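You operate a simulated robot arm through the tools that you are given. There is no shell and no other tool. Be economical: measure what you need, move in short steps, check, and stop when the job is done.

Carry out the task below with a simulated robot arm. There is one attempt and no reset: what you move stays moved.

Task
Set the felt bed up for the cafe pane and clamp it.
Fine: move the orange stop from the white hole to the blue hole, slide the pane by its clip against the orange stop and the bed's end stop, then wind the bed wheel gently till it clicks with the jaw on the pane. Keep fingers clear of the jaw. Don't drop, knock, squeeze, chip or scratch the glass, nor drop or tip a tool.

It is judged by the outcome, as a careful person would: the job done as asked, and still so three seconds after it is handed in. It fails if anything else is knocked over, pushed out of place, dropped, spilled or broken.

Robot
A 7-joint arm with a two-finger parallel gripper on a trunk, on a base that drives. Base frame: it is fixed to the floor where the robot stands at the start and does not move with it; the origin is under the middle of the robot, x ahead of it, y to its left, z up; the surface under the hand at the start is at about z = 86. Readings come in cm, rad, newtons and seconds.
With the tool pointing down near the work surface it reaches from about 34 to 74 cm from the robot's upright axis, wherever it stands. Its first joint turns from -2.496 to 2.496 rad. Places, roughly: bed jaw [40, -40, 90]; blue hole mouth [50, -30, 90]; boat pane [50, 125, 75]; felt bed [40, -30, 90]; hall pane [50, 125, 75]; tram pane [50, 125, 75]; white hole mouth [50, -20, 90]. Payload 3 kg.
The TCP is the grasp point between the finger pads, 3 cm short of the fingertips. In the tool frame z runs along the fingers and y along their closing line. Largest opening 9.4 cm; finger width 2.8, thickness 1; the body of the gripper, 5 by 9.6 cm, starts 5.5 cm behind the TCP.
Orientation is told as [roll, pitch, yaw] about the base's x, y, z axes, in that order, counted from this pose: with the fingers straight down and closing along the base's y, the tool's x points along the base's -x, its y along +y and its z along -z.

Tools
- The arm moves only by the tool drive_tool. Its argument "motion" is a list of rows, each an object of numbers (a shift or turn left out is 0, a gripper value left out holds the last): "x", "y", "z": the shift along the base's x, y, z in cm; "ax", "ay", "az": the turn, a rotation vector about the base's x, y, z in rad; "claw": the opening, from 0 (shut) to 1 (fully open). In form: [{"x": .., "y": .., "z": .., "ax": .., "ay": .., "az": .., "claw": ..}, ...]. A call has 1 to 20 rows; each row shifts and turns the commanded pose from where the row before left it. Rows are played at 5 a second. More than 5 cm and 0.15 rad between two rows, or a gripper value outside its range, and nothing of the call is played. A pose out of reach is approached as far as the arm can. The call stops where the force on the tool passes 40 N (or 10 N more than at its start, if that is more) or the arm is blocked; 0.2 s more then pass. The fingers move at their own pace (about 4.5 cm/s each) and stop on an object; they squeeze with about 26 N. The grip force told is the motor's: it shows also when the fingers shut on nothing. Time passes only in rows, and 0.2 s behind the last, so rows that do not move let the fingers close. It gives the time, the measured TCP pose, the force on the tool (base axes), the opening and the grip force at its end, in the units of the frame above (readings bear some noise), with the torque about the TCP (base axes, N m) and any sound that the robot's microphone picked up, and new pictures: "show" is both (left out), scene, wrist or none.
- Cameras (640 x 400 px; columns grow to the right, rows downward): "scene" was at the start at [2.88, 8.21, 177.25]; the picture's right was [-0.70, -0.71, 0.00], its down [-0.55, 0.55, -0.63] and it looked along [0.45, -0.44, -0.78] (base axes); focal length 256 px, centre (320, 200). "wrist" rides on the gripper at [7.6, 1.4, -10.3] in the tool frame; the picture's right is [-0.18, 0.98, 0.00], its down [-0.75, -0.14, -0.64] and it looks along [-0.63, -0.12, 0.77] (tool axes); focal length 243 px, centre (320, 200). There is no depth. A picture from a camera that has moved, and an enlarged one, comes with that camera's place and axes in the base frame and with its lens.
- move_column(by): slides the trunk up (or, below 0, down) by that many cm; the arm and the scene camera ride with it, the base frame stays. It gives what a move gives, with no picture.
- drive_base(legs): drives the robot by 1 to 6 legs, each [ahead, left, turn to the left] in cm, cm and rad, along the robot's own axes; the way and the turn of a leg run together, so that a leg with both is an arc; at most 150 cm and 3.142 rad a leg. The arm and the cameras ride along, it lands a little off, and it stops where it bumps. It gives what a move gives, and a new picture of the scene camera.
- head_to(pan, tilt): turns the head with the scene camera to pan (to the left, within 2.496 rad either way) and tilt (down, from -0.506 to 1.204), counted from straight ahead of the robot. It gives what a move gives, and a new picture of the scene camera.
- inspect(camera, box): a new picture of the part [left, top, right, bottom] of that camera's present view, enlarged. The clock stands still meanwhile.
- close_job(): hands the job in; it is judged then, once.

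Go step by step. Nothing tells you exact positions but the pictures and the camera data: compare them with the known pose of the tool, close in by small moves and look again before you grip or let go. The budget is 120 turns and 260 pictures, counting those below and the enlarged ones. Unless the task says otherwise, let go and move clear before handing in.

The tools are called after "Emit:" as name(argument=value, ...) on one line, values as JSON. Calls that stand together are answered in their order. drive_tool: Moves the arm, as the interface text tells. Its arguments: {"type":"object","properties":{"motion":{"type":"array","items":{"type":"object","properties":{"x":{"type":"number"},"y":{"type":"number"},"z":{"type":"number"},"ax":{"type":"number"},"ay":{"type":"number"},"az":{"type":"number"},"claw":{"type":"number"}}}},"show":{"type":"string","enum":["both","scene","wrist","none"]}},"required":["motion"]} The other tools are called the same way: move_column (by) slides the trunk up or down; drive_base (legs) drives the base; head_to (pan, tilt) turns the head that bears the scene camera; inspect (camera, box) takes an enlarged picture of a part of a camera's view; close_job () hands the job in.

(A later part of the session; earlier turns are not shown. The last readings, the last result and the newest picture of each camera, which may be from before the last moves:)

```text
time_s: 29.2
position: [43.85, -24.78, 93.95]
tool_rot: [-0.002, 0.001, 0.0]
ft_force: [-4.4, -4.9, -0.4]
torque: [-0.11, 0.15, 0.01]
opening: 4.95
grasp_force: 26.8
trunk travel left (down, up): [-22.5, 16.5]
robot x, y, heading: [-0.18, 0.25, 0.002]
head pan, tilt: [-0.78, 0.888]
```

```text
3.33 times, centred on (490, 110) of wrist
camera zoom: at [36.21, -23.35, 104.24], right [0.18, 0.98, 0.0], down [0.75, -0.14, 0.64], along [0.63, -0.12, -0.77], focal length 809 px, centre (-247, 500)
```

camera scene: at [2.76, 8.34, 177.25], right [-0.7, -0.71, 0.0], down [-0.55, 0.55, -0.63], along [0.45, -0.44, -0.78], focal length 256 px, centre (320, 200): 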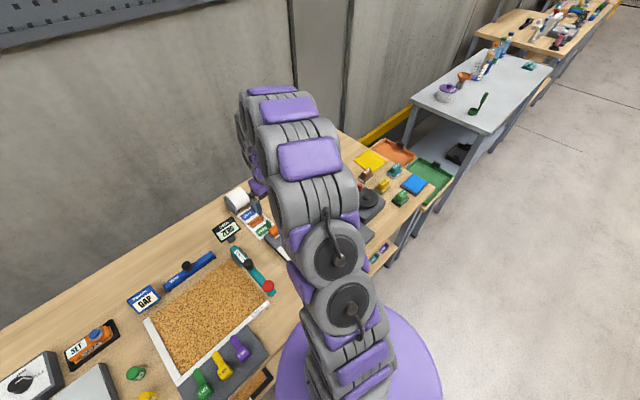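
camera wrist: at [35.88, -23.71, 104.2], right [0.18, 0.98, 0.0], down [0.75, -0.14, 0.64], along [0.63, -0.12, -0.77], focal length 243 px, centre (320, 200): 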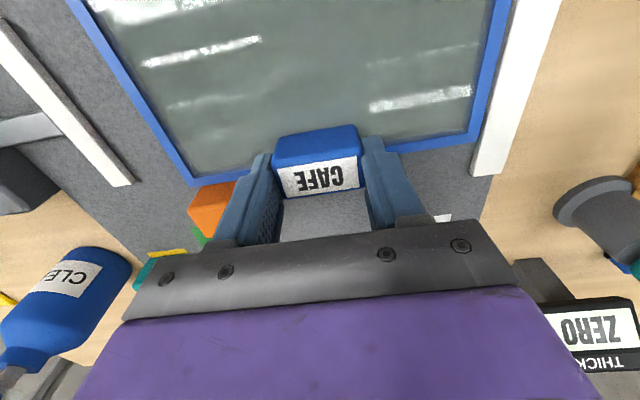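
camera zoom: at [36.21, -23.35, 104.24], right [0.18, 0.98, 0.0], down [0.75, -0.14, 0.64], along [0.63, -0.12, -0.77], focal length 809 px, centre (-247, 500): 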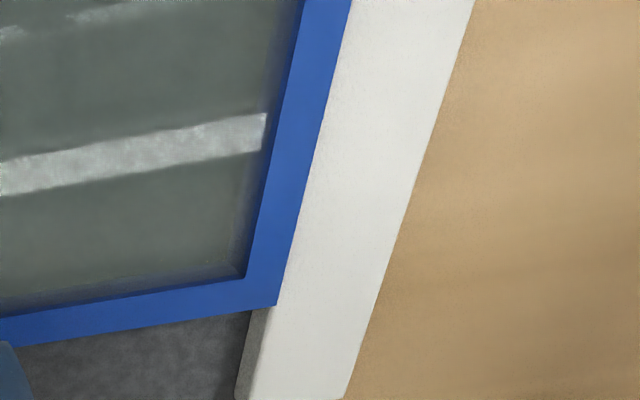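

Both contacts made (4.4 N and 4.9 N) and the frame is flush with the bar. Opening gently and rising.

Emit:
drive_tool(motion=[{"claw": 0.56}, {"claw": 0.62}, {}, {"z": 1}, {"z": 2}, {"z": 3}, {"z": 4}, {"z": 4}, {}], show="wrist")

Emit:
inspect(camera="wrist", box=[200, 0, 520, 200])

```text
time_s: 31.2
position: [43.99, -24.8, 107.64]
tool_rot: [0.001, 0.002, -0.001]
ft_force: [-0.1, -0.8, -0.5]
torque: [0.01, 0.02, -0.01]
opening: 5.81
grasp_force: 0.0
trunk travel left (down, up): [-22.5, 16.5]
robot x, y, heading: [-0.07, -0.26, -0.004]
head pan, tilt: [-0.78, 0.888]
camera wrist: at [36.45, -23.28, 118.09], right [0.18, 0.98, 0.0], down [0.75, -0.14, 0.64], along [0.63, -0.12, -0.77], focal length 243 px, centre (320, 200)
```

wrist: 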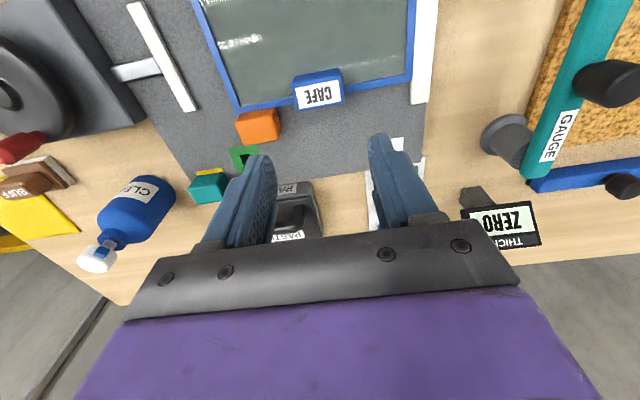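

```text
2.00 times, centred on (360, 100) of wrist
camera zoom: at [36.45, -23.28, 118.09], right [0.18, 0.98, 0.0], down [0.75, -0.14, 0.64], along [0.63, -0.12, -0.77], focal length 485 px, centre (240, 400)
```

zoom: 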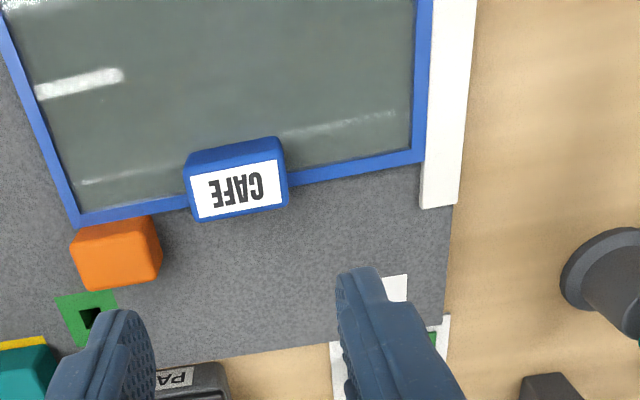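

Pane sits square against both stops. Next, look at the bed wheel from above.

Emit:
drive_tool(motion=[{"z": 4}, {"x": -3, "y": -3, "z": 2}, {"x": -3, "y": -3.5}, {"x": -3, "y": -3.5}, {"x": -2, "y": -4}, {"y": -4.5}, {"y": -4.5}, {"y": -4.5}, {}])

Emit:
inspect(camera="wrist", box=[200, 0, 440, 160])

```text
time_s: 33.2
position: [32.76, -52.11, 113.71]
tool_rot: [-0.001, -0.004, 0.0]
ft_force: [1.0, -0.6, -0.1]
torque: [-0.01, 0.01, 0.01]
opening: 5.84
grasp_force: 0.2
trunk travel left (down, up): [-22.5, 16.5]
robot x, y, heading: [0.02, 0.05, -0.005]
head pan, tilt: [-0.78, 0.888]
camera scene: at [2.66, 7.88, 177.27], right [-0.7, -0.71, 0.0], down [-0.55, 0.55, -0.63], along [0.45, -0.44, -0.78], focal length 256 px, centre (320, 200)
camera wrist: at [25.14, -50.71, 124.08], right [0.18, 0.98, 0.0], down [0.75, -0.14, 0.64], along [0.63, -0.12, -0.77], focal length 243 px, centre (320, 200)
```

scene: 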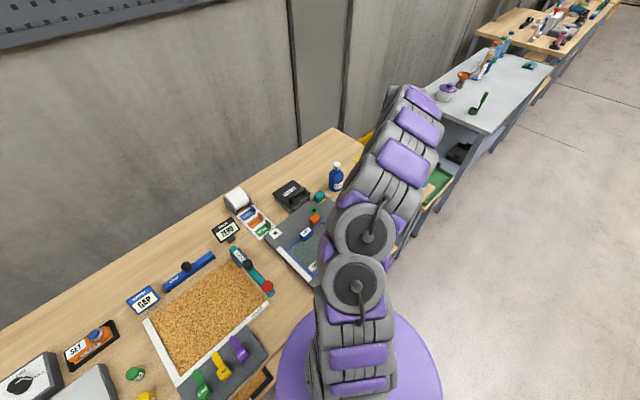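
wrist: 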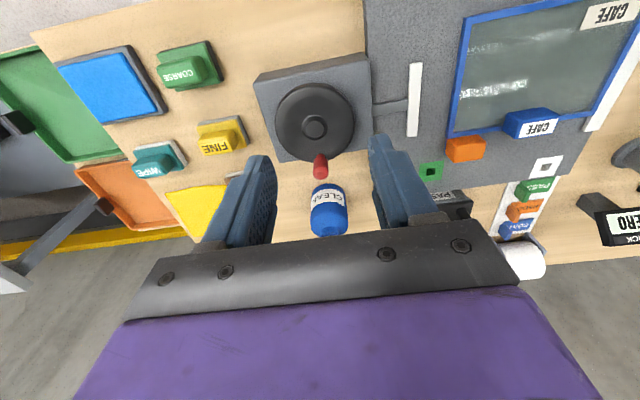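

```text
2.50 times, centred on (320, 80) of wrist
camera zoom: at [25.14, -50.71, 124.08], right [0.18, 0.98, 0.0], down [0.75, -0.14, 0.64], along [0.63, -0.12, -0.77], focal length 606 px, centre (320, 500)
```

zoom: 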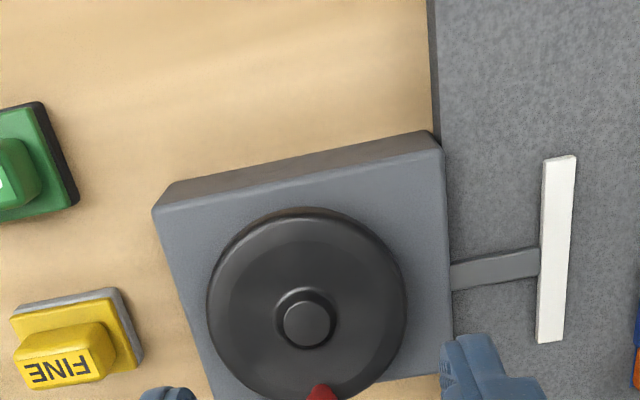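

Emit:
inspect(camera="wrist", box=[250, 70, 410, 240])

```text
2.35 times, centred on (330, 155) of wrist
camera zoom: at [25.14, -50.71, 124.08], right [0.18, 0.98, 0.0], down [0.75, -0.14, 0.64], along [0.63, -0.12, -0.77], focal length 571 px, centre (296, 306)
```

zoom: 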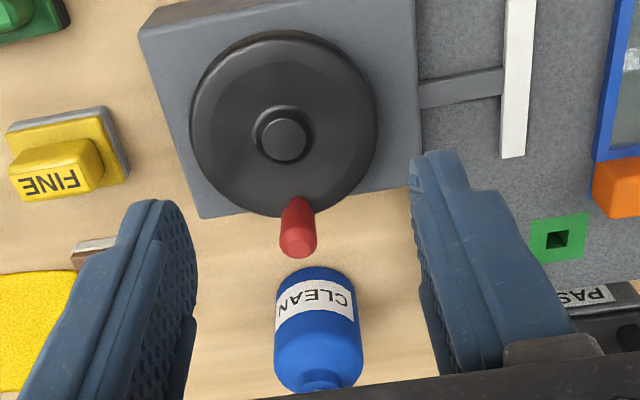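

The wheel has a hub at about (37.4,-53.7) and an upright red crank knob near (42.2,-53.9), top about z 97. I'll move above the knob.

Emit:
drive_tool(motion=[{"x": 3, "y": -0.6}, {"x": 3, "y": -0.6}, {"x": 3.4, "y": -0.6}, {"z": -3}, {"z": -3, "claw": 0.4}, {"z": -2}, {}], show="wrist")

Emit:
inspect(camera="wrist", box=[220, 60, 420, 220])

```text
time_s: 34.8
position: [42.11, -54.09, 105.92]
tool_rot: [0.001, 0.0, -0.001]
ft_force: [1.3, 0.4, 0.4]
torque: [0.01, 0.01, -0.01]
opening: 3.77
grasp_force: 0.1
trunk travel left (down, up): [-22.5, 16.5]
robot x, y, heading: [-0.14, -0.1, -0.004]
head pan, tilt: [-0.78, 0.888]
camera wrist: at [34.57, -52.7, 116.26], right [0.18, 0.98, 0.0], down [0.75, -0.14, 0.64], along [0.63, -0.12, -0.77], focal length 243 px, centre (320, 200)
```

wrist: 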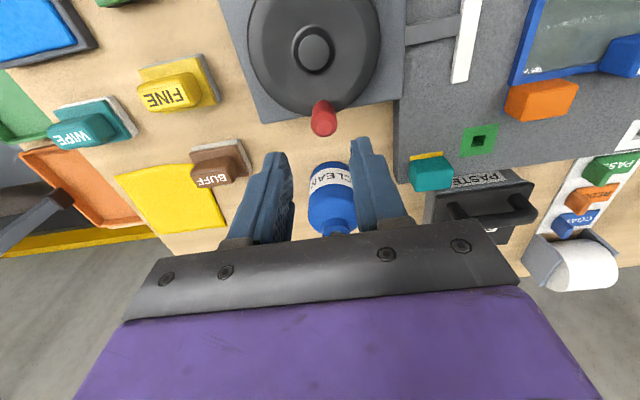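

```text
2.50 times, centred on (320, 140) of wrist
camera zoom: at [34.57, -52.7, 116.26], right [0.18, 0.98, 0.0], down [0.75, -0.14, 0.64], along [0.63, -0.12, -0.77], focal length 606 px, centre (320, 350)
```

zoom: 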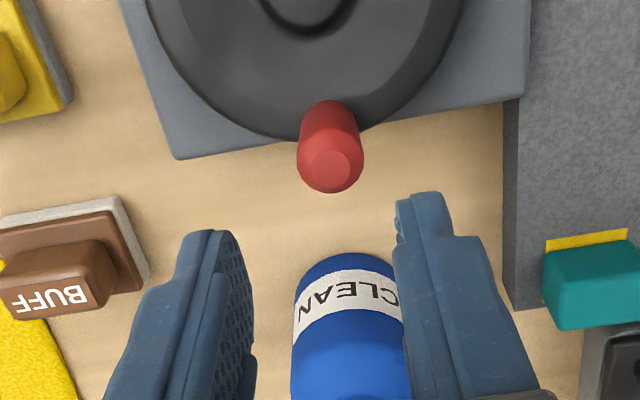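

Knob is at about (42.9,-53.8); bottle stands well beyond at x≥52. Correcting and lowering halfway.

Emit:
drive_tool(motion=[{"x": 0.75, "y": 0.28}, {"z": -2.5}, {"z": -2}, {}], show="wrist")

Emit:
inspect(camera="wrist", box=[220, 60, 420, 220])

```text
time_s: 35.8
position: [42.79, -53.78, 101.34]
tool_rot: [-0.002, -0.002, 0.0]
ft_force: [0.5, 0.8, 0.5]
torque: [0.0, 0.0, -0.01]
opening: 3.77
grasp_force: 0.0
trunk travel left (down, up): [-22.5, 16.5]
robot x, y, heading: [-0.01, -0.2, 0.001]
head pan, tilt: [-0.78, 0.888]
camera wrist: at [35.26, -52.39, 111.65], right [0.18, 0.98, 0.0], down [0.75, -0.14, 0.64], along [0.63, -0.12, -0.77], focal length 243 px, centre (320, 200)
```

wrist: 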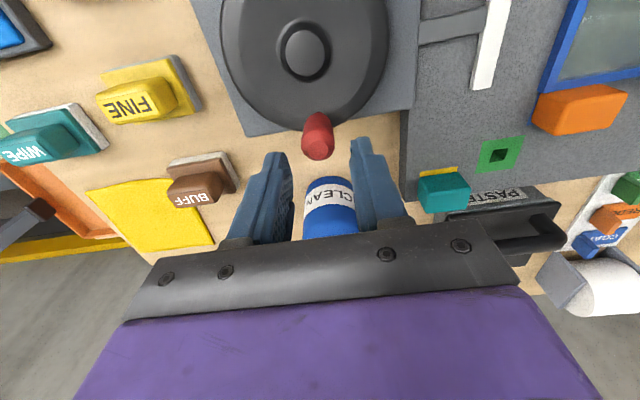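

```text
2.50 times, centred on (320, 140) of wrist
camera zoom: at [35.26, -52.39, 111.65], right [0.18, 0.98, 0.0], down [0.75, -0.14, 0.64], along [0.63, -0.12, -0.77], focal length 606 px, centre (320, 350)
```

zoom: 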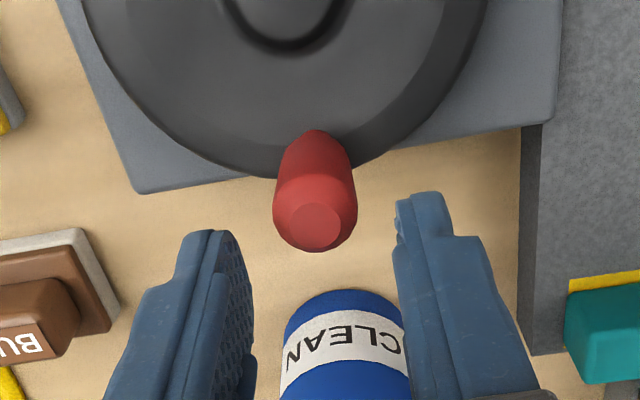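

Knob is about 2.2 cm wide, top near z 97.4. Shift -0.35 x, lower around it, then close.

Emit:
drive_tool(motion=[{"x": -0.35}, {"z": -1.5}, {"z": -1}, {"z": -0.7}, {}], show="wrist")

Emit:
inspect(camera="wrist", box=[220, 80, 420, 240])

```text
time_s: 37.0
position: [42.56, -53.66, 98.15]
tool_rot: [0.002, 0.001, -0.003]
ft_force: [0.5, -0.7, 0.5]
torque: [0.02, 0.02, -0.01]
opening: 3.76
grasp_force: 0.1
trunk travel left (down, up): [-22.5, 16.5]
robot x, y, heading: [0.2, 0.33, -0.004]
head pan, tilt: [-0.78, 0.888]
camera wrist: at [35.0, -52.33, 108.51], right [0.18, 0.98, 0.0], down [0.75, -0.14, 0.64], along [0.63, -0.12, -0.77], focal length 243 px, centre (320, 200)
```

wrist: 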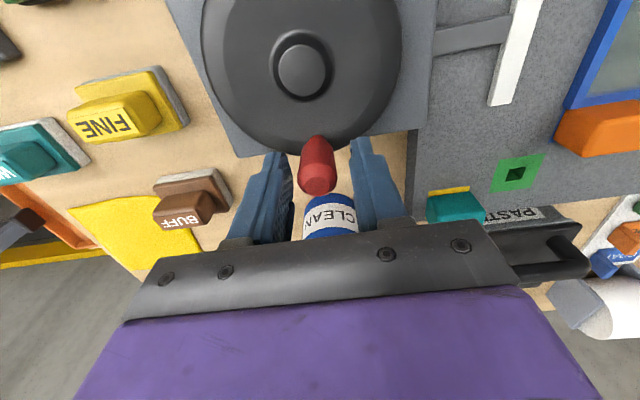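

```text
2.50 times, centred on (320, 160) of wrist
camera zoom: at [35.0, -52.33, 108.51], right [0.18, 0.98, 0.0], down [0.75, -0.14, 0.64], along [0.63, -0.12, -0.77], focal length 606 px, centre (320, 300)
```

zoom: 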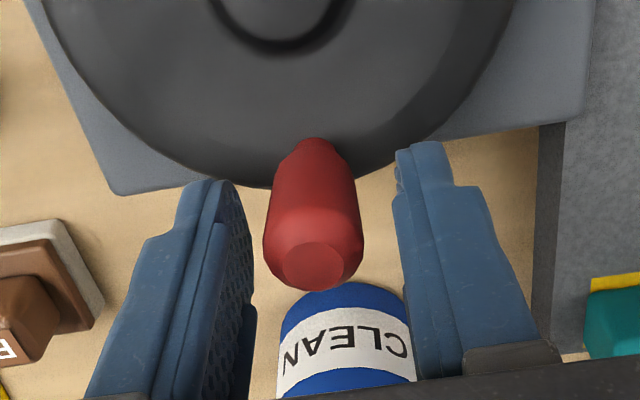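

Aligned. Closing on the knob.

Emit:
drive_tool(motion=[{"z": -0.3, "claw": 0.3}, {"claw": 0.22}, {"claw": 0.16}, {}], show="wrist")

```text
time_s: 38.0
position: [42.67, -53.82, 97.83]
tool_rot: [0.0, 0.002, 0.0]
ft_force: [1.2, 1.0, -0.9]
torque: [-0.02, -0.28, -0.03]
opening: 2.22
grasp_force: 45.2
trunk travel left (down, up): [-22.5, 16.5]
robot x, y, heading: [0.09, -0.19, 0.001]
head pan, tilt: [-0.78, 0.888]
camera wrist: at [35.05, -52.37, 108.16], right [0.18, 0.98, 0.0], down [0.75, -0.14, 0.64], along [0.63, -0.12, -0.77], focal length 243 px, centre (320, 200)
```

wrist: 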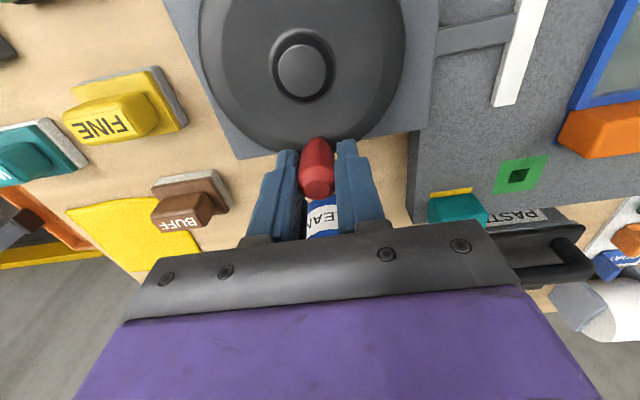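

Gripped. Trying a small clockwise turn (20°) about the hub, watching the jaw and force.

Emit:
drive_tool(motion=[{"x": -0.02, "y": -0.435}, {"x": -0.056, "y": -0.43}, {"x": -0.094, "y": -0.426}, {"x": -0.13, "y": -0.416}, {}], show="wrist")

```text
time_s: 39.2
position: [42.09, -55.15, 97.74]
tool_rot: [0.004, 0.004, -0.002]
ft_force: [-23.9, 21.2, -10.2]
torque: [-0.66, 0.18, -0.56]
opening: 1.89
grasp_force: 45.4
trunk travel left (down, up): [-22.5, 16.5]
robot x, y, heading: [0.04, -0.29, -0.0]
head pan, tilt: [-0.78, 0.888]
camera wrist: at [34.52, -53.69, 108.19], right [0.19, 0.98, 0.0], down [0.76, -0.14, 0.64], along [0.63, -0.12, -0.77], focal length 243 px, centre (320, 200)
```

wrist: 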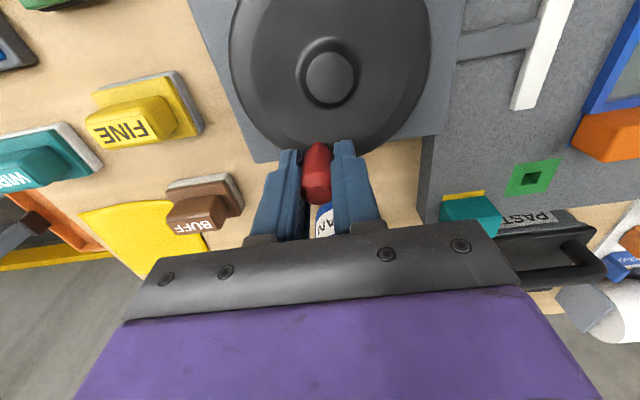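

The wheel turned about 15°, but a tight grip twists the knob and loads it radially. I'll loosen to a loose cage around the knob and check whether the jaw moved.

Emit:
drive_tool(motion=[{"claw": 0.28}, {}], show="wrist")

Emit:
inspect(camera="wrist", box=[400, 0, 640, 200])

```text
time_s: 39.8
position: [42.52, -55.68, 97.93]
tool_rot: [-0.004, -0.002, -0.001]
ft_force: [0.7, -1.9, -1.0]
torque: [-0.06, 0.01, 0.04]
opening: 2.72
grasp_force: 0.3
trunk travel left (down, up): [-22.5, 16.5]
robot x, y, heading: [0.08, -0.07, 0.001]
head pan, tilt: [-0.78, 0.888]
camera wrist: at [34.86, -54.07, 108.2], right [0.18, 0.98, 0.0], down [0.75, -0.14, 0.64], along [0.63, -0.12, -0.76], focal length 243 px, centre (320, 200)
```

wrist: 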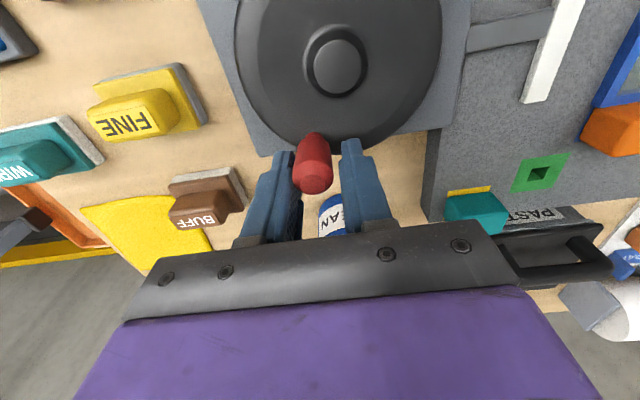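

```text
2.00 times, centred on (520, 100) of wrist
camera zoom: at [34.86, -54.07, 108.2], right [0.18, 0.98, 0.0], down [0.75, -0.14, 0.64], along [0.63, -0.12, -0.76], focal length 485 px, centre (-80, 400)
```

zoom: 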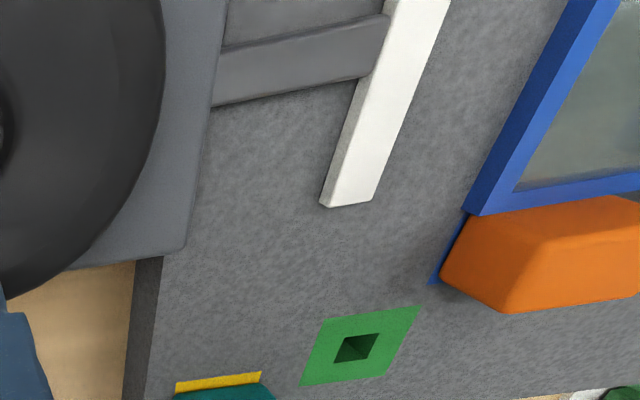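

No visible jaw change yet for so small a turn. I'll turn the hand with the wheel so the fingers push tangentially, and wind further clockwise.

Emit:
drive_tool(motion=[{"x": -0.15, "az": -0.12}, {"x": -0.15, "y": 0.05, "az": -0.12}, {"x": -0.1, "y": 0.05, "az": -0.12}, {"x": -0.28, "y": -0.61, "az": -0.14}, {"x": -0.362, "y": -0.566, "az": -0.14}, {"x": -0.438, "y": -0.509, "az": -0.14}, {}], show="wrist")

```text
time_s: 41.4
position: [40.93, -56.97, 97.89]
tool_rot: [0.0, 0.001, -0.782]
ft_force: [-0.9, 0.3, -0.5]
torque: [-0.03, -0.01, -0.03]
opening: 2.65
grasp_force: 0.1
trunk travel left (down, up): [-22.5, 16.5]
robot x, y, heading: [-0.22, -0.18, -0.001]
head pan, tilt: [-0.78, 0.888]
camera wrist: at [36.55, -50.64, 108.23], right [0.82, 0.57, 0.0], down [0.44, -0.63, 0.64], along [0.36, -0.53, -0.77], focal length 243 px, centre (320, 200)
```

wrist: 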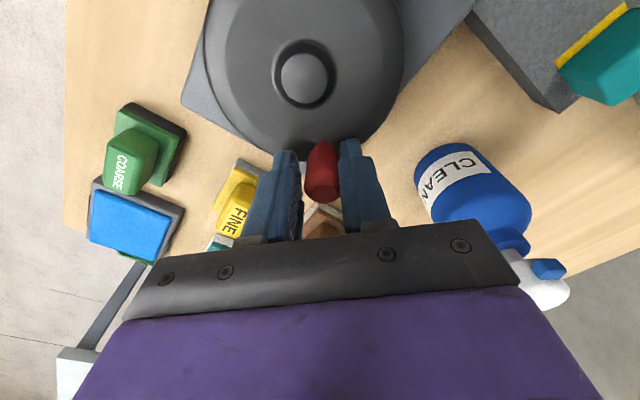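

Winding is easy with no load this way. Continuing the arc.

Emit:
drive_tool(motion=[{"x": -0.504, "y": -0.442, "az": -0.14}, {"x": -0.562, "y": -0.37, "az": -0.14}, {"x": -0.607, "y": -0.286, "az": -0.14}, {"x": -0.641, "y": -0.199, "az": -0.14}, {"x": -0.663, "y": -0.107, "az": -0.14}, {"x": -0.671, "y": -0.014, "az": -0.14}, {"x": -0.666, "y": 0.08, "az": -0.14}, {"x": -0.65, "y": 0.172, "az": -0.14}, {}])

```text
time_s: 43.4
position: [35.82, -58.28, 97.86]
tool_rot: [-0.003, 0.0, -1.903]
ft_force: [0.0, -0.1, -0.5]
torque: [0.01, 0.0, -0.01]
opening: 2.65
grasp_force: 0.0
trunk travel left (down, up): [-22.5, 16.5]
robot x, y, heading: [-0.16, 0.03, 0.002]
head pan, tilt: [-0.78, 0.888]
camera scene: at [2.82, 8.0, 177.26], right [-0.7, -0.71, 0.0], down [-0.55, 0.55, -0.63], along [0.45, -0.44, -0.78], focal length 256 px, centre (320, 200)
camera wrist: at [39.75, -51.5, 108.15], right [0.87, -0.49, 0.0], down [-0.38, -0.67, 0.64], along [-0.32, -0.56, -0.77], focal length 243 px, centre (320, 200)
```

scene: 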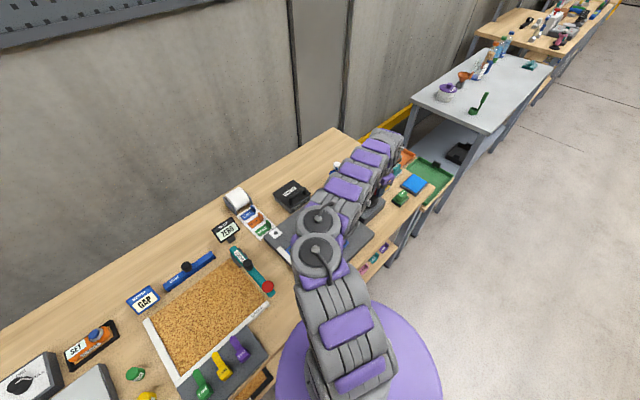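
wrist: 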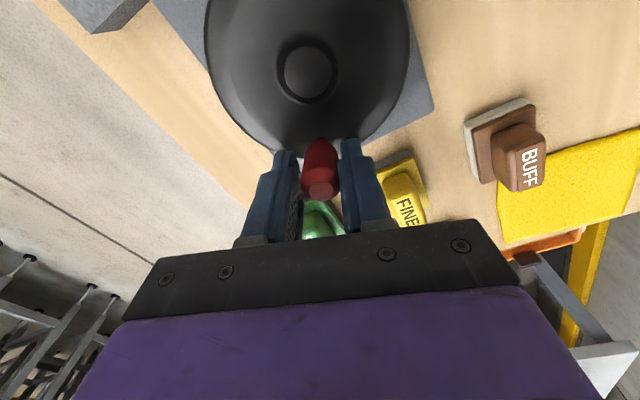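

Emit:
drive_tool(motion=[{"x": -0.619, "y": 0.261, "az": -0.14}, {"x": -0.578, "y": 0.346, "az": -0.14}, {"x": -0.523, "y": 0.423, "az": -0.14}, {"x": -0.459, "y": 0.492, "az": -0.14}, {"x": -0.382, "y": 0.546, "az": -0.14}, {"x": -0.303, "y": 0.596, "az": -0.14}, {"x": -0.22, "y": 0.639, "az": -0.14}, {"x": -0.129, "y": 0.657, "az": -0.14}, {"x": -0.035, "y": 0.574, "az": -0.12}, {}], show="wrist")

```text
time_s: 45.6
position: [32.61, -53.78, 97.87]
tool_rot: [-0.004, -0.001, -3.141]
ft_force: [-0.2, -0.5, 0.4]
torque: [-0.01, -0.03, 0.0]
opening: 2.61
grasp_force: 0.1
trunk travel left (down, up): [-22.5, 16.5]
robot x, y, heading: [0.24, 0.28, -0.0]
head pan, tilt: [-0.78, 0.888]
camera wrist: at [40.27, -55.14, 108.16], right [-0.18, -0.98, 0.0], down [-0.75, 0.14, 0.64], along [-0.63, 0.12, -0.76], focal length 243 px, centre (320, 200)
```

wrist: 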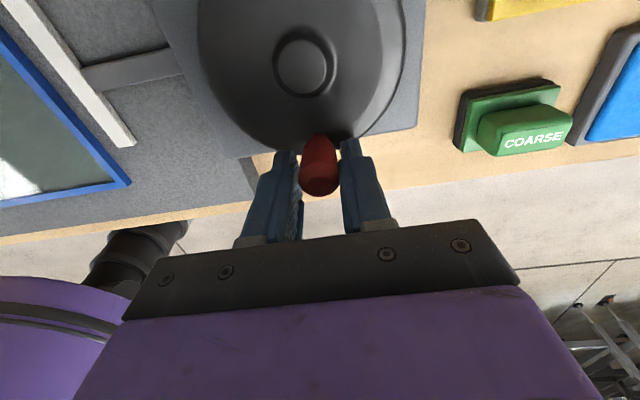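

Half a turn done, and the jaw has clearly moved toward the pane. Measuring the remaining gap.

Emit:
inspect(camera="wrist", box=[0, 0, 240, 200])

```text
2.00 times, centred on (120, 100) of wrist
camera zoom: at [40.27, -55.14, 108.16], right [-0.18, -0.98, 0.0], down [-0.75, 0.14, 0.64], along [-0.63, 0.12, -0.76], focal length 485 px, centre (720, 400)
```

zoom: 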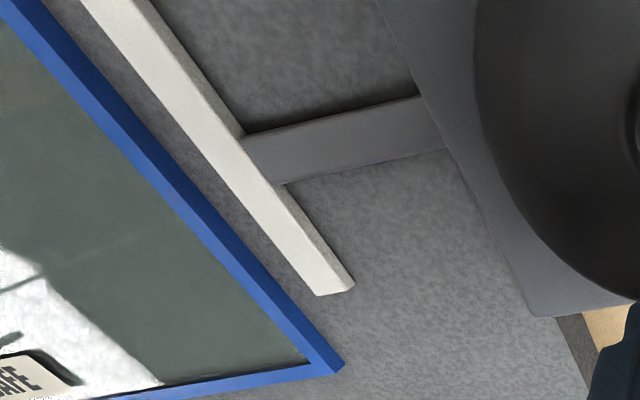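

The gap is about 2.4 cm, so roughly 200° more. I'll lift off the knob, turn the hand back half a turn, and re-enter.

Emit:
drive_tool(motion=[{"claw": 0.4}, {"z": 2}, {"z": 2.5}, {"az": 0.14}, {"az": 0.14}, {"az": 0.14}, {"az": 0.14}, {"az": 0.14}, {"az": 0.14}, {"az": 0.14}, {"az": 0.14}, {"az": 0.14}, {"az": 0.14}, {"az": 0.14}, {"az": 0.14}, {"az": 0.14}, {"az": 0.14}, {"az": 0.14}, {"az": 0.14}, {"az": 0.14}], show="none")

Emit:
drive_tool(motion=[{"az": 0.14}, {"az": 0.14}, {"az": 0.14}, {"az": 0.14}, {"az": 0.14}, {"az": 0.06}, {}], show="wrist")

Emit:
inspect(camera="wrist", box=[220, 80, 420, 240])

```text
time_s: 49.8
position: [32.7, -53.76, 102.45]
tool_rot: [-0.001, 0.0, -0.76]
ft_force: [0.3, -1.1, -0.2]
torque: [0.0, 0.01, 0.03]
opening: 3.74
grasp_force: 0.2
trunk travel left (down, up): [-22.5, 16.5]
robot x, y, heading: [-0.31, 0.1, 0.003]
head pan, tilt: [-0.78, 0.888]
```

```text
time_s: 51.4
position: [32.65, -53.79, 102.4]
tool_rot: [-0.001, -0.001, -0.002]
ft_force: [-0.3, -0.5, -0.2]
torque: [-0.01, 0.0, -0.03]
opening: 3.79
grasp_force: 0.1
trunk travel left (down, up): [-22.5, 16.5]
robot x, y, heading: [0.11, 0.07, 0.0]
head pan, tilt: [-0.78, 0.888]
camera wrist: at [25.03, -52.28, 112.72], right [0.18, 0.98, 0.0], down [0.75, -0.14, 0.64], along [0.63, -0.12, -0.77], focal length 243 px, centre (320, 200)
```

wrist: 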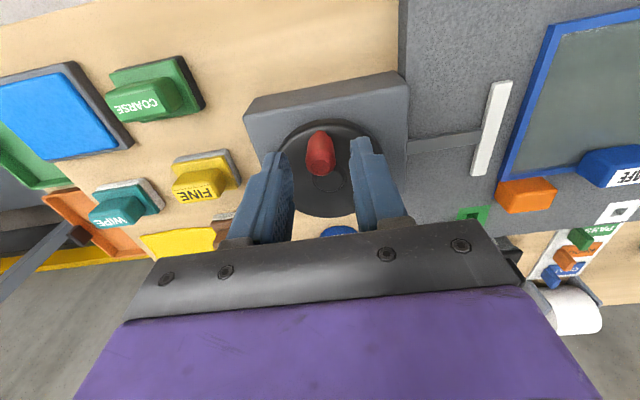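

```text
2.50 times, centred on (320, 160) of wrist
camera zoom: at [25.03, -52.28, 112.72], right [0.18, 0.98, 0.0], down [0.75, -0.14, 0.64], along [0.63, -0.12, -0.77], focal length 606 px, centre (320, 300)
```

zoom: 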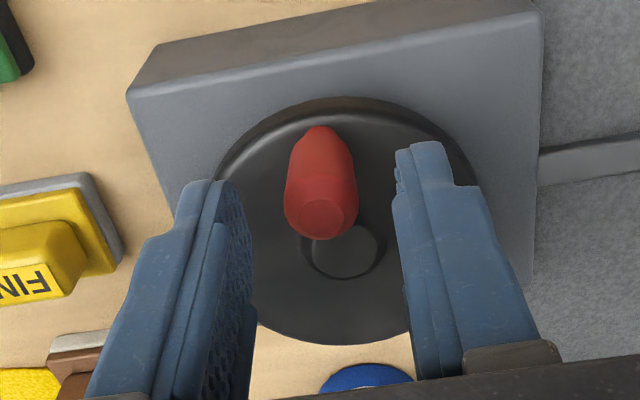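

The knob sits about 1 cm nearer the hub than assumed (radius about 4.3, centre x about 37.9). Correcting, then re-entering.

Emit:
drive_tool(motion=[{"x": 1.0}, {"z": -2}, {"z": -1.5}, {"z": -1}, {}], show="wrist")

Emit:
inspect(camera="wrist", box=[220, 80, 420, 240])

Emit:
inspect(camera="wrist", box=[400, 40, 640, 240])

```text
time_s: 52.6
position: [33.63, -53.79, 97.78]
tool_rot: [0.0, 0.001, 0.0]
ft_force: [0.6, 0.3, 0.3]
torque: [0.02, 0.0, -0.01]
opening: 3.76
grasp_force: 0.0
trunk travel left (down, up): [-22.5, 16.5]
robot x, y, heading: [0.37, -0.09, -0.0]
head pan, tilt: [-0.78, 0.888]
camera wrist: at [26.04, -52.33, 108.13], right [0.18, 0.98, 0.0], down [0.75, -0.14, 0.64], along [0.63, -0.12, -0.77], focal length 243 px, centre (320, 200)
```

wrist: 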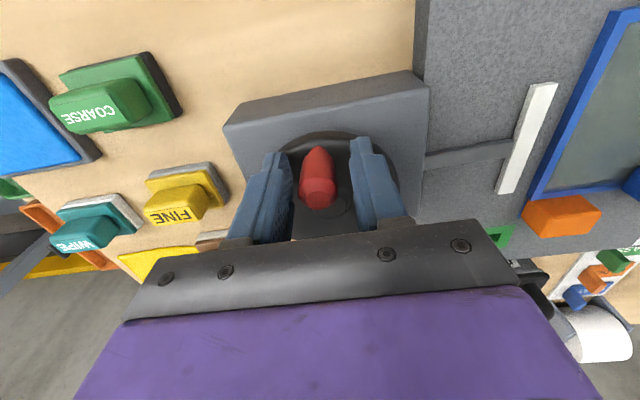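

```text
2.50 times, centred on (320, 160) of wrist
camera zoom: at [26.04, -52.33, 108.13], right [0.18, 0.98, 0.0], down [0.75, -0.14, 0.64], along [0.63, -0.12, -0.77], focal length 606 px, centre (320, 300)
```

zoom: 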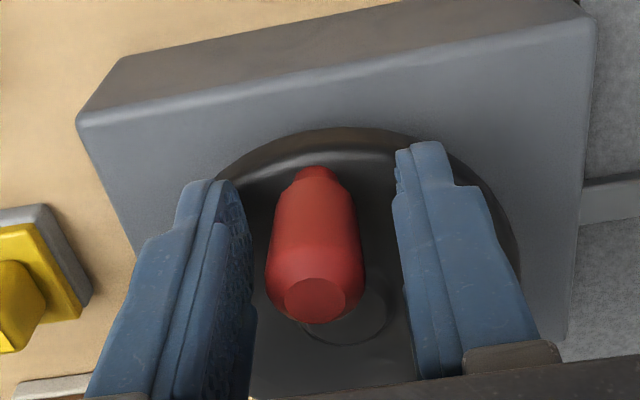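

```text
2.00 times, centred on (520, 140) of wrist
camera zoom: at [26.04, -52.33, 108.13], right [0.18, 0.98, 0.0], down [0.75, -0.14, 0.64], along [0.63, -0.12, -0.77], focal length 485 px, centre (-80, 320)
```

zoom: 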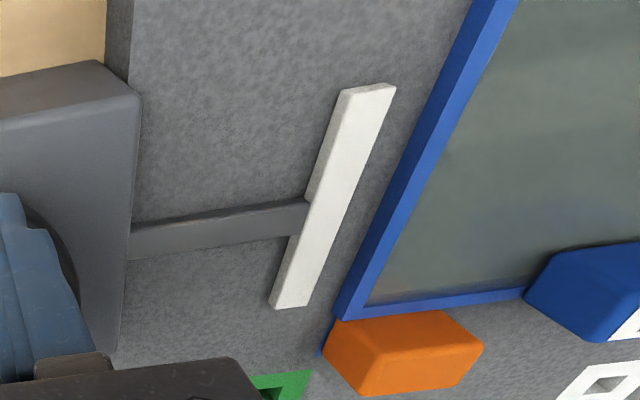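

Inside the cage; shifting 0.3 toward the hub, narrowing slightly, and winding on a quarter turn.

Emit:
drive_tool(motion=[{"x": 0.3, "claw": 0.29}, {}, {"x": 0.041, "y": 0.579, "az": -0.14}, {"x": 0.121, "y": 0.568, "az": -0.14}, {"x": 0.199, "y": 0.545, "az": -0.14}, {"x": 0.273, "y": 0.513, "az": -0.14}, {"x": 0.342, "y": 0.468, "az": -0.14}, {"x": 0.404, "y": 0.417, "az": -0.14}, {"x": 0.458, "y": 0.357, "az": -0.14}, {"x": 0.504, "y": 0.288, "az": -0.14}, {"x": 0.539, "y": 0.216, "az": -0.14}, {"x": 0.563, "y": 0.138, "az": -0.14}, {"x": 0.578, "y": 0.059, "az": -0.14}, {}], show="wrist")

```text
time_s: 55.6
position: [37.85, -49.52, 97.66]
tool_rot: [-0.001, 0.0, -1.541]
ft_force: [0.1, 0.1, -1.1]
torque: [0.01, 0.04, -0.03]
opening: 2.71
grasp_force: 0.1
trunk travel left (down, up): [-22.5, 16.5]
robot x, y, heading: [-0.07, -0.26, -0.005]
head pan, tilt: [-0.78, 0.888]
camera wrist: at [39.17, -41.81, 108.17], right [0.99, -0.16, 0.0], down [-0.12, -0.76, 0.64], along [-0.1, -0.63, -0.77], focal length 243 px, centre (320, 200)
```

wrist: 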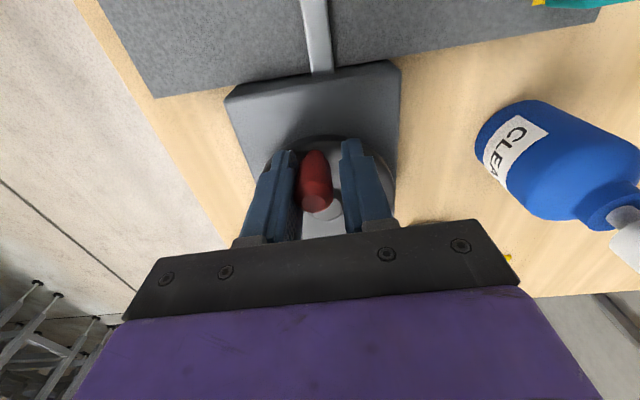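

No load. Continuing another 45–50° and checking for sound.

Emit:
drive_tool(motion=[{"x": 0.58, "y": -0.023, "az": -0.14}, {"x": 0.571, "y": -0.103, "az": -0.14}, {"x": 0.552, "y": -0.182, "az": -0.14}, {"x": 0.52, "y": -0.258, "az": -0.14}, {"x": 0.48, "y": -0.327, "az": -0.14}, {"x": 0.429, "y": -0.392, "az": -0.14}, {}], show="wrist")

```text
time_s: 57.2
position: [41.07, -50.91, 97.9]
tool_rot: [-0.002, 0.0, -2.383]
ft_force: [-0.5, 0.5, -0.8]
torque: [0.0, 0.02, 0.02]
opening: 2.73
grasp_force: 0.1
trunk travel left (down, up): [-22.5, 16.5]
robot x, y, heading: [-0.06, 0.22, 0.002]
head pan, tilt: [-0.78, 0.888]
camera wrist: at [47.69, -46.68, 108.24], right [0.54, -0.84, 0.0], down [-0.64, -0.42, 0.64], along [-0.54, -0.35, -0.77], focal length 243 px, centre (320, 200)
```

wrist: 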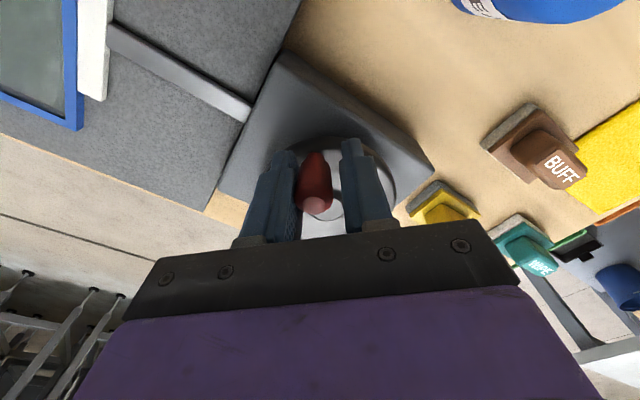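

Emit:
inspect(camera="wrist", box=[0, 0, 200, 160])

```text
2.50 times, centred on (100, 80) of wrist
camera zoom: at [47.69, -46.68, 108.24], right [0.54, -0.84, 0.0], down [-0.64, -0.42, 0.64], along [-0.54, -0.35, -0.77], focal length 606 px, centre (870, 500)
```

zoom: 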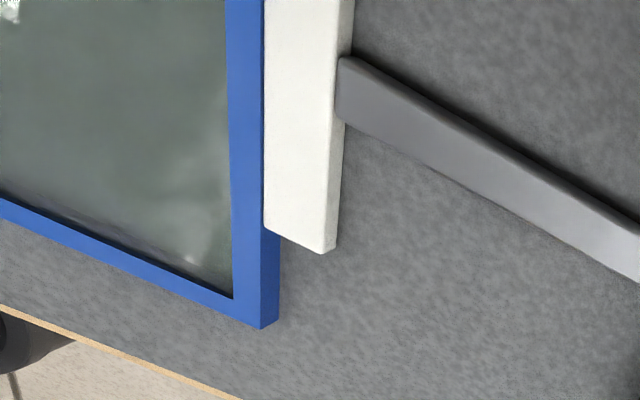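

The jaw is within about 0.5 cm of the pane. Now winding in small steps, listening and watching force.

Emit:
drive_tool(motion=[{"x": 0.371, "y": -0.448, "az": -0.14}, {"x": 0.304, "y": -0.494, "az": -0.14}, {}], show="wrist")

```text
time_s: 58.0
position: [41.82, -51.83, 97.85]
tool_rot: [-0.001, -0.003, -2.661]
ft_force: [-0.4, 1.2, 0.5]
torque: [-0.05, 0.01, 0.01]
opening: 2.79
grasp_force: 0.6
trunk travel left (down, up): [-22.5, 16.5]
robot x, y, heading: [-0.01, 0.06, -0.002]
head pan, tilt: [-0.78, 0.888]
camera wrist: at [49.2, -49.53, 108.23], right [0.29, -0.96, 0.0], down [-0.73, -0.22, 0.64], along [-0.62, -0.19, -0.77], focal length 243 px, centre (320, 200)
```

wrist: 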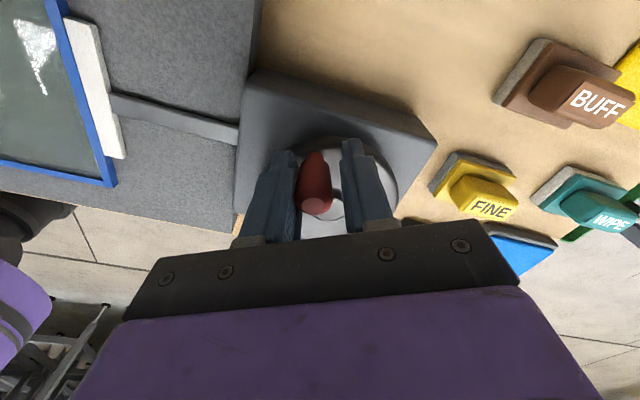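

Emit:
drive_tool(motion=[{"x": 0.231, "y": -0.531, "az": -0.14}, {}], show="none")

Emit:
inspect(camera="wrist", box=[0, 0, 200, 200])

```text
time_s: 58.6
position: [41.9, -52.32, 97.89]
tool_rot: [-0.003, -0.003, -2.801]
ft_force: [-0.2, 1.8, -0.5]
torque: [-0.01, -0.01, -0.02]
opening: 2.81
grasp_force: 0.8
trunk travel left (down, up): [-22.5, 16.5]
robot x, y, heading: [0.12, -0.14, -0.003]
head pan, tilt: [-0.78, 0.888]
```

```text
2.00 times, centred on (100, 100) of wrist
camera zoom: at [49.6, -51.12, 108.2], right [0.15, -0.99, 0.0], down [-0.76, -0.12, 0.64], along [-0.64, -0.1, -0.77], focal length 485 px, centre (760, 400)
```

zoom: 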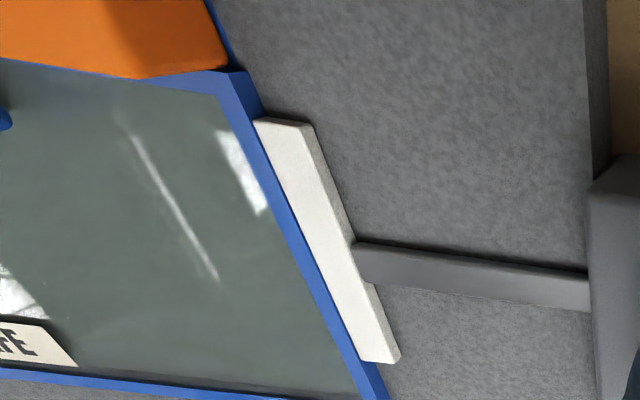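

Emit:
drive_tool(motion=[{"x": 0.156, "y": -0.56, "az": -0.14}, {}], show="none")

```text
time_s: 59.2
position: [41.99, -52.9, 97.92]
tool_rot: [-0.002, -0.001, -2.942]
ft_force: [0.2, 1.1, 0.3]
torque: [0.0, -0.02, 0.0]
opening: 2.77
grasp_force: 0.0
trunk travel left (down, up): [-22.5, 16.5]
robot x, y, heading: [-0.03, 0.12, 0.004]
head pan, tilt: [-0.78, 0.888]
```

Emit:
drive_tool(motion=[{"x": 0.076, "y": -0.574, "az": -0.14}, {}], show="none")

Emit:
inspect(camera="wrist", box=[0, 0, 200, 200])

```text
time_s: 59.8
position: [42.17, -53.43, 97.84]
tool_rot: [-0.002, -0.002, -3.082]
ft_force: [0.4, 1.5, 0.0]
torque: [0.01, -0.02, 0.04]
opening: 2.81
grasp_force: 0.6
trunk travel left (down, up): [-22.5, 16.5]
robot x, y, heading: [0.1, -0.18, -0.003]
head pan, tilt: [-0.78, 0.888]
```

```text
2.00 times, centred on (100, 100) of wrist
camera zoom: at [49.93, -54.39, 108.19], right [-0.12, -0.99, 0.0], down [-0.76, 0.09, 0.64], along [-0.64, 0.08, -0.77], focal length 485 px, centre (760, 400)
```

zoom: 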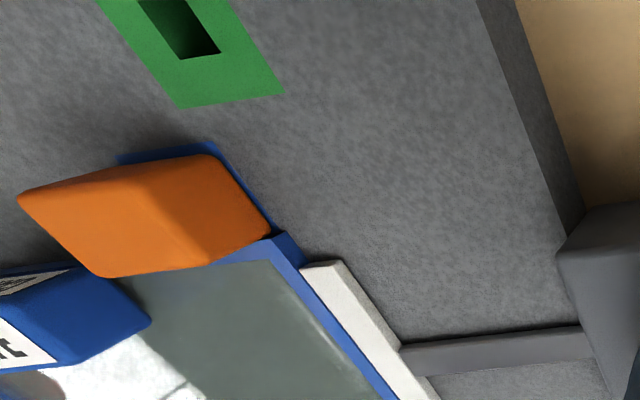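

Emit:
drive_tool(motion=[{"x": -0.005, "y": -0.581, "az": -0.1}, {}], show="none")

```text
time_s: 60.4
position: [42.08, -53.96, 97.89]
tool_rot: [-0.002, 0.0, 3.102]
ft_force: [0.4, 1.4, 0.2]
torque: [-0.05, 0.0, -0.05]
opening: 2.85
grasp_force: 1.5
trunk travel left (down, up): [-22.5, 16.5]
robot x, y, heading: [-0.04, 0.25, -0.004]
head pan, tilt: [-0.78, 0.888]
```

Emit:
drive_tool(motion=[{"x": -0.085, "y": -0.574, "az": -0.1}, {}], show="wrist")

```text
time_s: 61.0
position: [42.12, -54.49, 97.91]
tool_rot: [0.0, -0.003, 3.003]
ft_force: [0.7, 1.7, -1.3]
torque: [-0.01, 0.04, -0.01]
opening: 2.85
grasp_force: 1.1
trunk travel left (down, up): [-22.5, 16.5]
robot x, y, heading: [0.02, 0.26, -0.001]
head pan, tilt: [-0.78, 0.888]
camera wrist: at [49.52, -57.04, 108.17], right [-0.32, -0.95, 0.0], down [-0.73, 0.24, 0.64], along [-0.61, 0.21, -0.76], focal length 243 px, centre (320, 200)
```

wrist: 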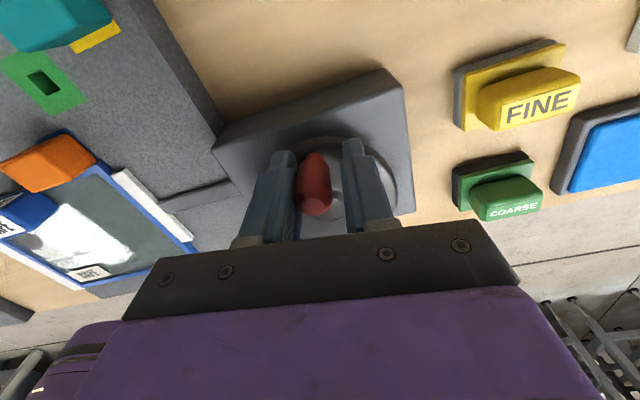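

Emit:
inspect(camera="wrist", box=[60, 140, 220, 260])

Emit:
drive_tool(motion=[{"x": -0.166, "y": -0.557, "az": -0.12}, {}], show="none")

```text
3.33 times, centred on (140, 200) of wrist
camera zoom: at [49.52, -57.04, 108.17], right [-0.32, -0.95, 0.0], down [-0.73, 0.24, 0.64], along [-0.61, 0.21, -0.76], focal length 809 px, centre (920, 200)
```

zoom: 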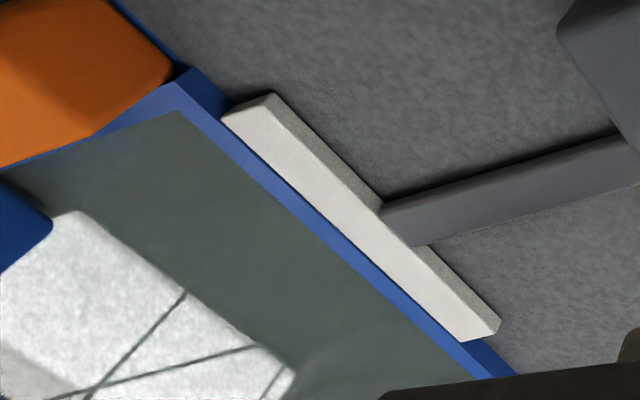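

```text
time_s: 61.6
position: [41.87, -55.28, 97.87]
tool_rot: [-0.001, -0.003, 2.882]
ft_force: [-0.4, 1.2, -0.1]
torque: [-0.04, 0.03, 0.01]
opening: 2.8
grasp_force: 0.0
trunk travel left (down, up): [-22.5, 16.5]
robot x, y, heading: [-0.53, 0.02, -0.003]
head pan, tilt: [-0.78, 0.888]
```

Emit:
drive_tool(motion=[{"x": -0.24, "y": -0.528, "az": -0.12}, {}], show="none")

Emit:
inspect(camera="wrist", box=[60, 100, 220, 260])

```text
time_s: 62.2
position: [41.69, -55.81, 97.98]
tool_rot: [-0.003, -0.005, 2.763]
ft_force: [0.3, 0.6, -1.1]
torque: [-0.06, 0.04, 0.0]
opening: 2.82
grasp_force: 1.0
trunk travel left (down, up): [-22.5, 16.5]
robot x, y, heading: [0.23, -0.09, 0.003]
head pan, tilt: [-0.78, 0.888]
```

```text
2.50 times, centred on (140, 180) of wrist
camera zoom: at [48.29, -59.93, 108.16], right [-0.53, -0.85, 0.0], down [-0.65, 0.41, 0.64], along [-0.54, 0.35, -0.76], focal length 606 px, centre (770, 250)
```

zoom: 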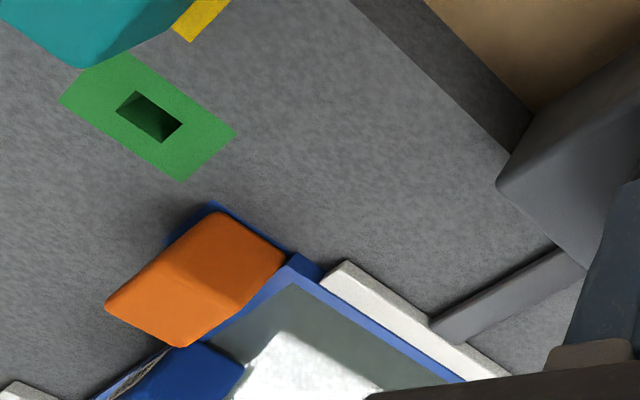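

Emit:
drive_tool(motion=[{"x": -0.313, "y": -0.489, "az": -0.14}, {}], show="none")

```text
time_s: 62.8
position: [41.33, -56.37, 97.9]
tool_rot: [-0.002, -0.002, 2.621]
ft_force: [0.3, 0.1, 0.6]
torque: [-0.03, 0.03, 0.0]
opening: 2.77
grasp_force: 0.6
trunk travel left (down, up): [-22.5, 16.5]
robot x, y, heading: [-0.24, -0.35, 0.001]
head pan, tilt: [-0.78, 0.888]
```

Emit:
drive_tool(motion=[{"x": -0.378, "y": -0.441, "az": -0.14}, {}], show="wrist")

Emit:
inspect(camera="wrist", box=[60, 160, 180, 260])

```text
time_s: 63.4
position: [41.03, -56.74, 97.87]
tool_rot: [0.001, -0.004, 2.482]
ft_force: [1.2, 1.9, 0.1]
torque: [-0.02, 0.03, 0.01]
opening: 2.81
grasp_force: 0.7
trunk travel left (down, up): [-22.5, 16.5]
robot x, y, heading: [0.12, -0.07, -0.003]
head pan, tilt: [-0.78, 0.888]
camera wrist: at [46.23, -62.51, 108.19], right [-0.75, -0.66, 0.0], down [-0.51, 0.57, 0.64], along [-0.43, 0.48, -0.76], focal length 243 px, centre (320, 200)
```

wrist: 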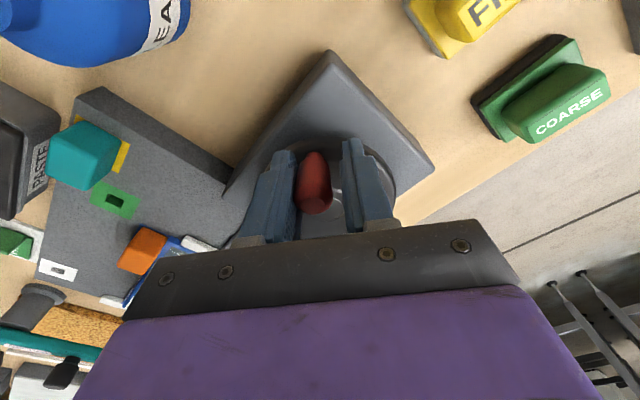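

```text
4.00 times, centred on (120, 210) of wrist
camera zoom: at [46.23, -62.51, 108.19], right [-0.75, -0.66, 0.0], down [-0.51, 0.57, 0.64], along [-0.43, 0.48, -0.76], focal length 970 px, centre (1120, 160)
```

zoom: 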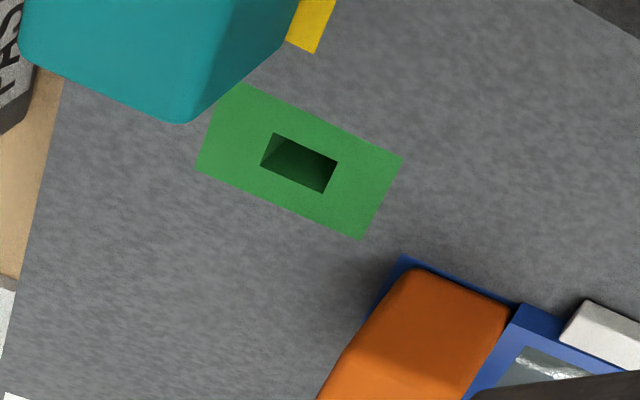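

Emit:
drive_tool(motion=[{"x": -0.435, "y": -0.383, "az": -0.14}, {}], show="none")

```text
time_s: 64.0
position: [40.48, -57.1, 97.85]
tool_rot: [0.001, -0.003, 2.342]
ft_force: [1.9, 0.9, 0.2]
torque: [0.01, 0.02, 0.0]
opening: 2.81
grasp_force: 0.8
trunk travel left (down, up): [-22.5, 16.5]
robot x, y, heading: [0.31, -0.07, 0.004]
head pan, tilt: [-0.78, 0.888]
```

Emit:
drive_tool(motion=[{"x": -0.485, "y": -0.32, "az": -0.14}, {}], show="none")

Emit:
inspect(camera="scene", box=[220, 160, 420, 285])

```text
time_s: 64.6
position: [40.08, -57.33, 97.87]
tool_rot: [0.0, -0.004, 2.201]
ft_force: [1.7, 1.1, 0.1]
torque: [-0.04, 0.01, 0.0]
opening: 2.84
grasp_force: 0.7
trunk travel left (down, up): [-22.5, 16.5]
robot x, y, heading: [0.02, -0.15, 0.002]
head pan, tilt: [-0.78, 0.888]
```

```text
3.20 times, centred on (320, 222) of scene
camera zoom: at [2.87, 8.04, 177.26], right [-0.7, -0.71, 0.0], down [-0.55, 0.55, -0.63], along [0.45, -0.44, -0.78], focal length 818 px, centre (320, 128)
```

zoom: 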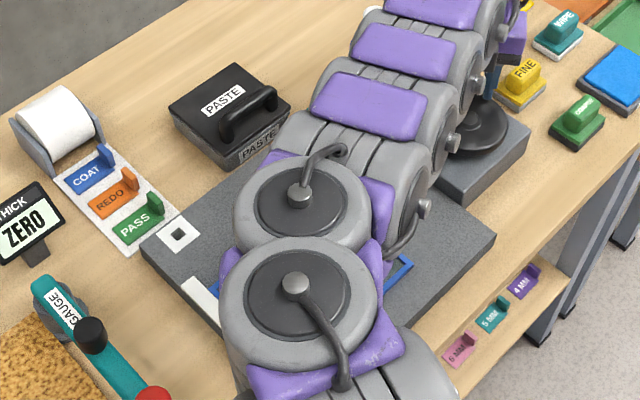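

Emit:
drive_tool(motion=[{"x": -0.526, "y": -0.249, "az": -0.14}, {}], show="none")

```text
time_s: 65.2
position: [39.54, -57.67, 97.83]
tool_rot: [0.001, -0.003, 2.061]
ft_force: [1.9, 0.7, 0.2]
torque: [-0.01, 0.0, -0.01]
opening: 2.84
grasp_force: 1.3
trunk travel left (down, up): [-22.5, 16.5]
robot x, y, heading: [-0.22, 0.11, 0.001]
head pan, tilt: [-0.78, 0.888]
```

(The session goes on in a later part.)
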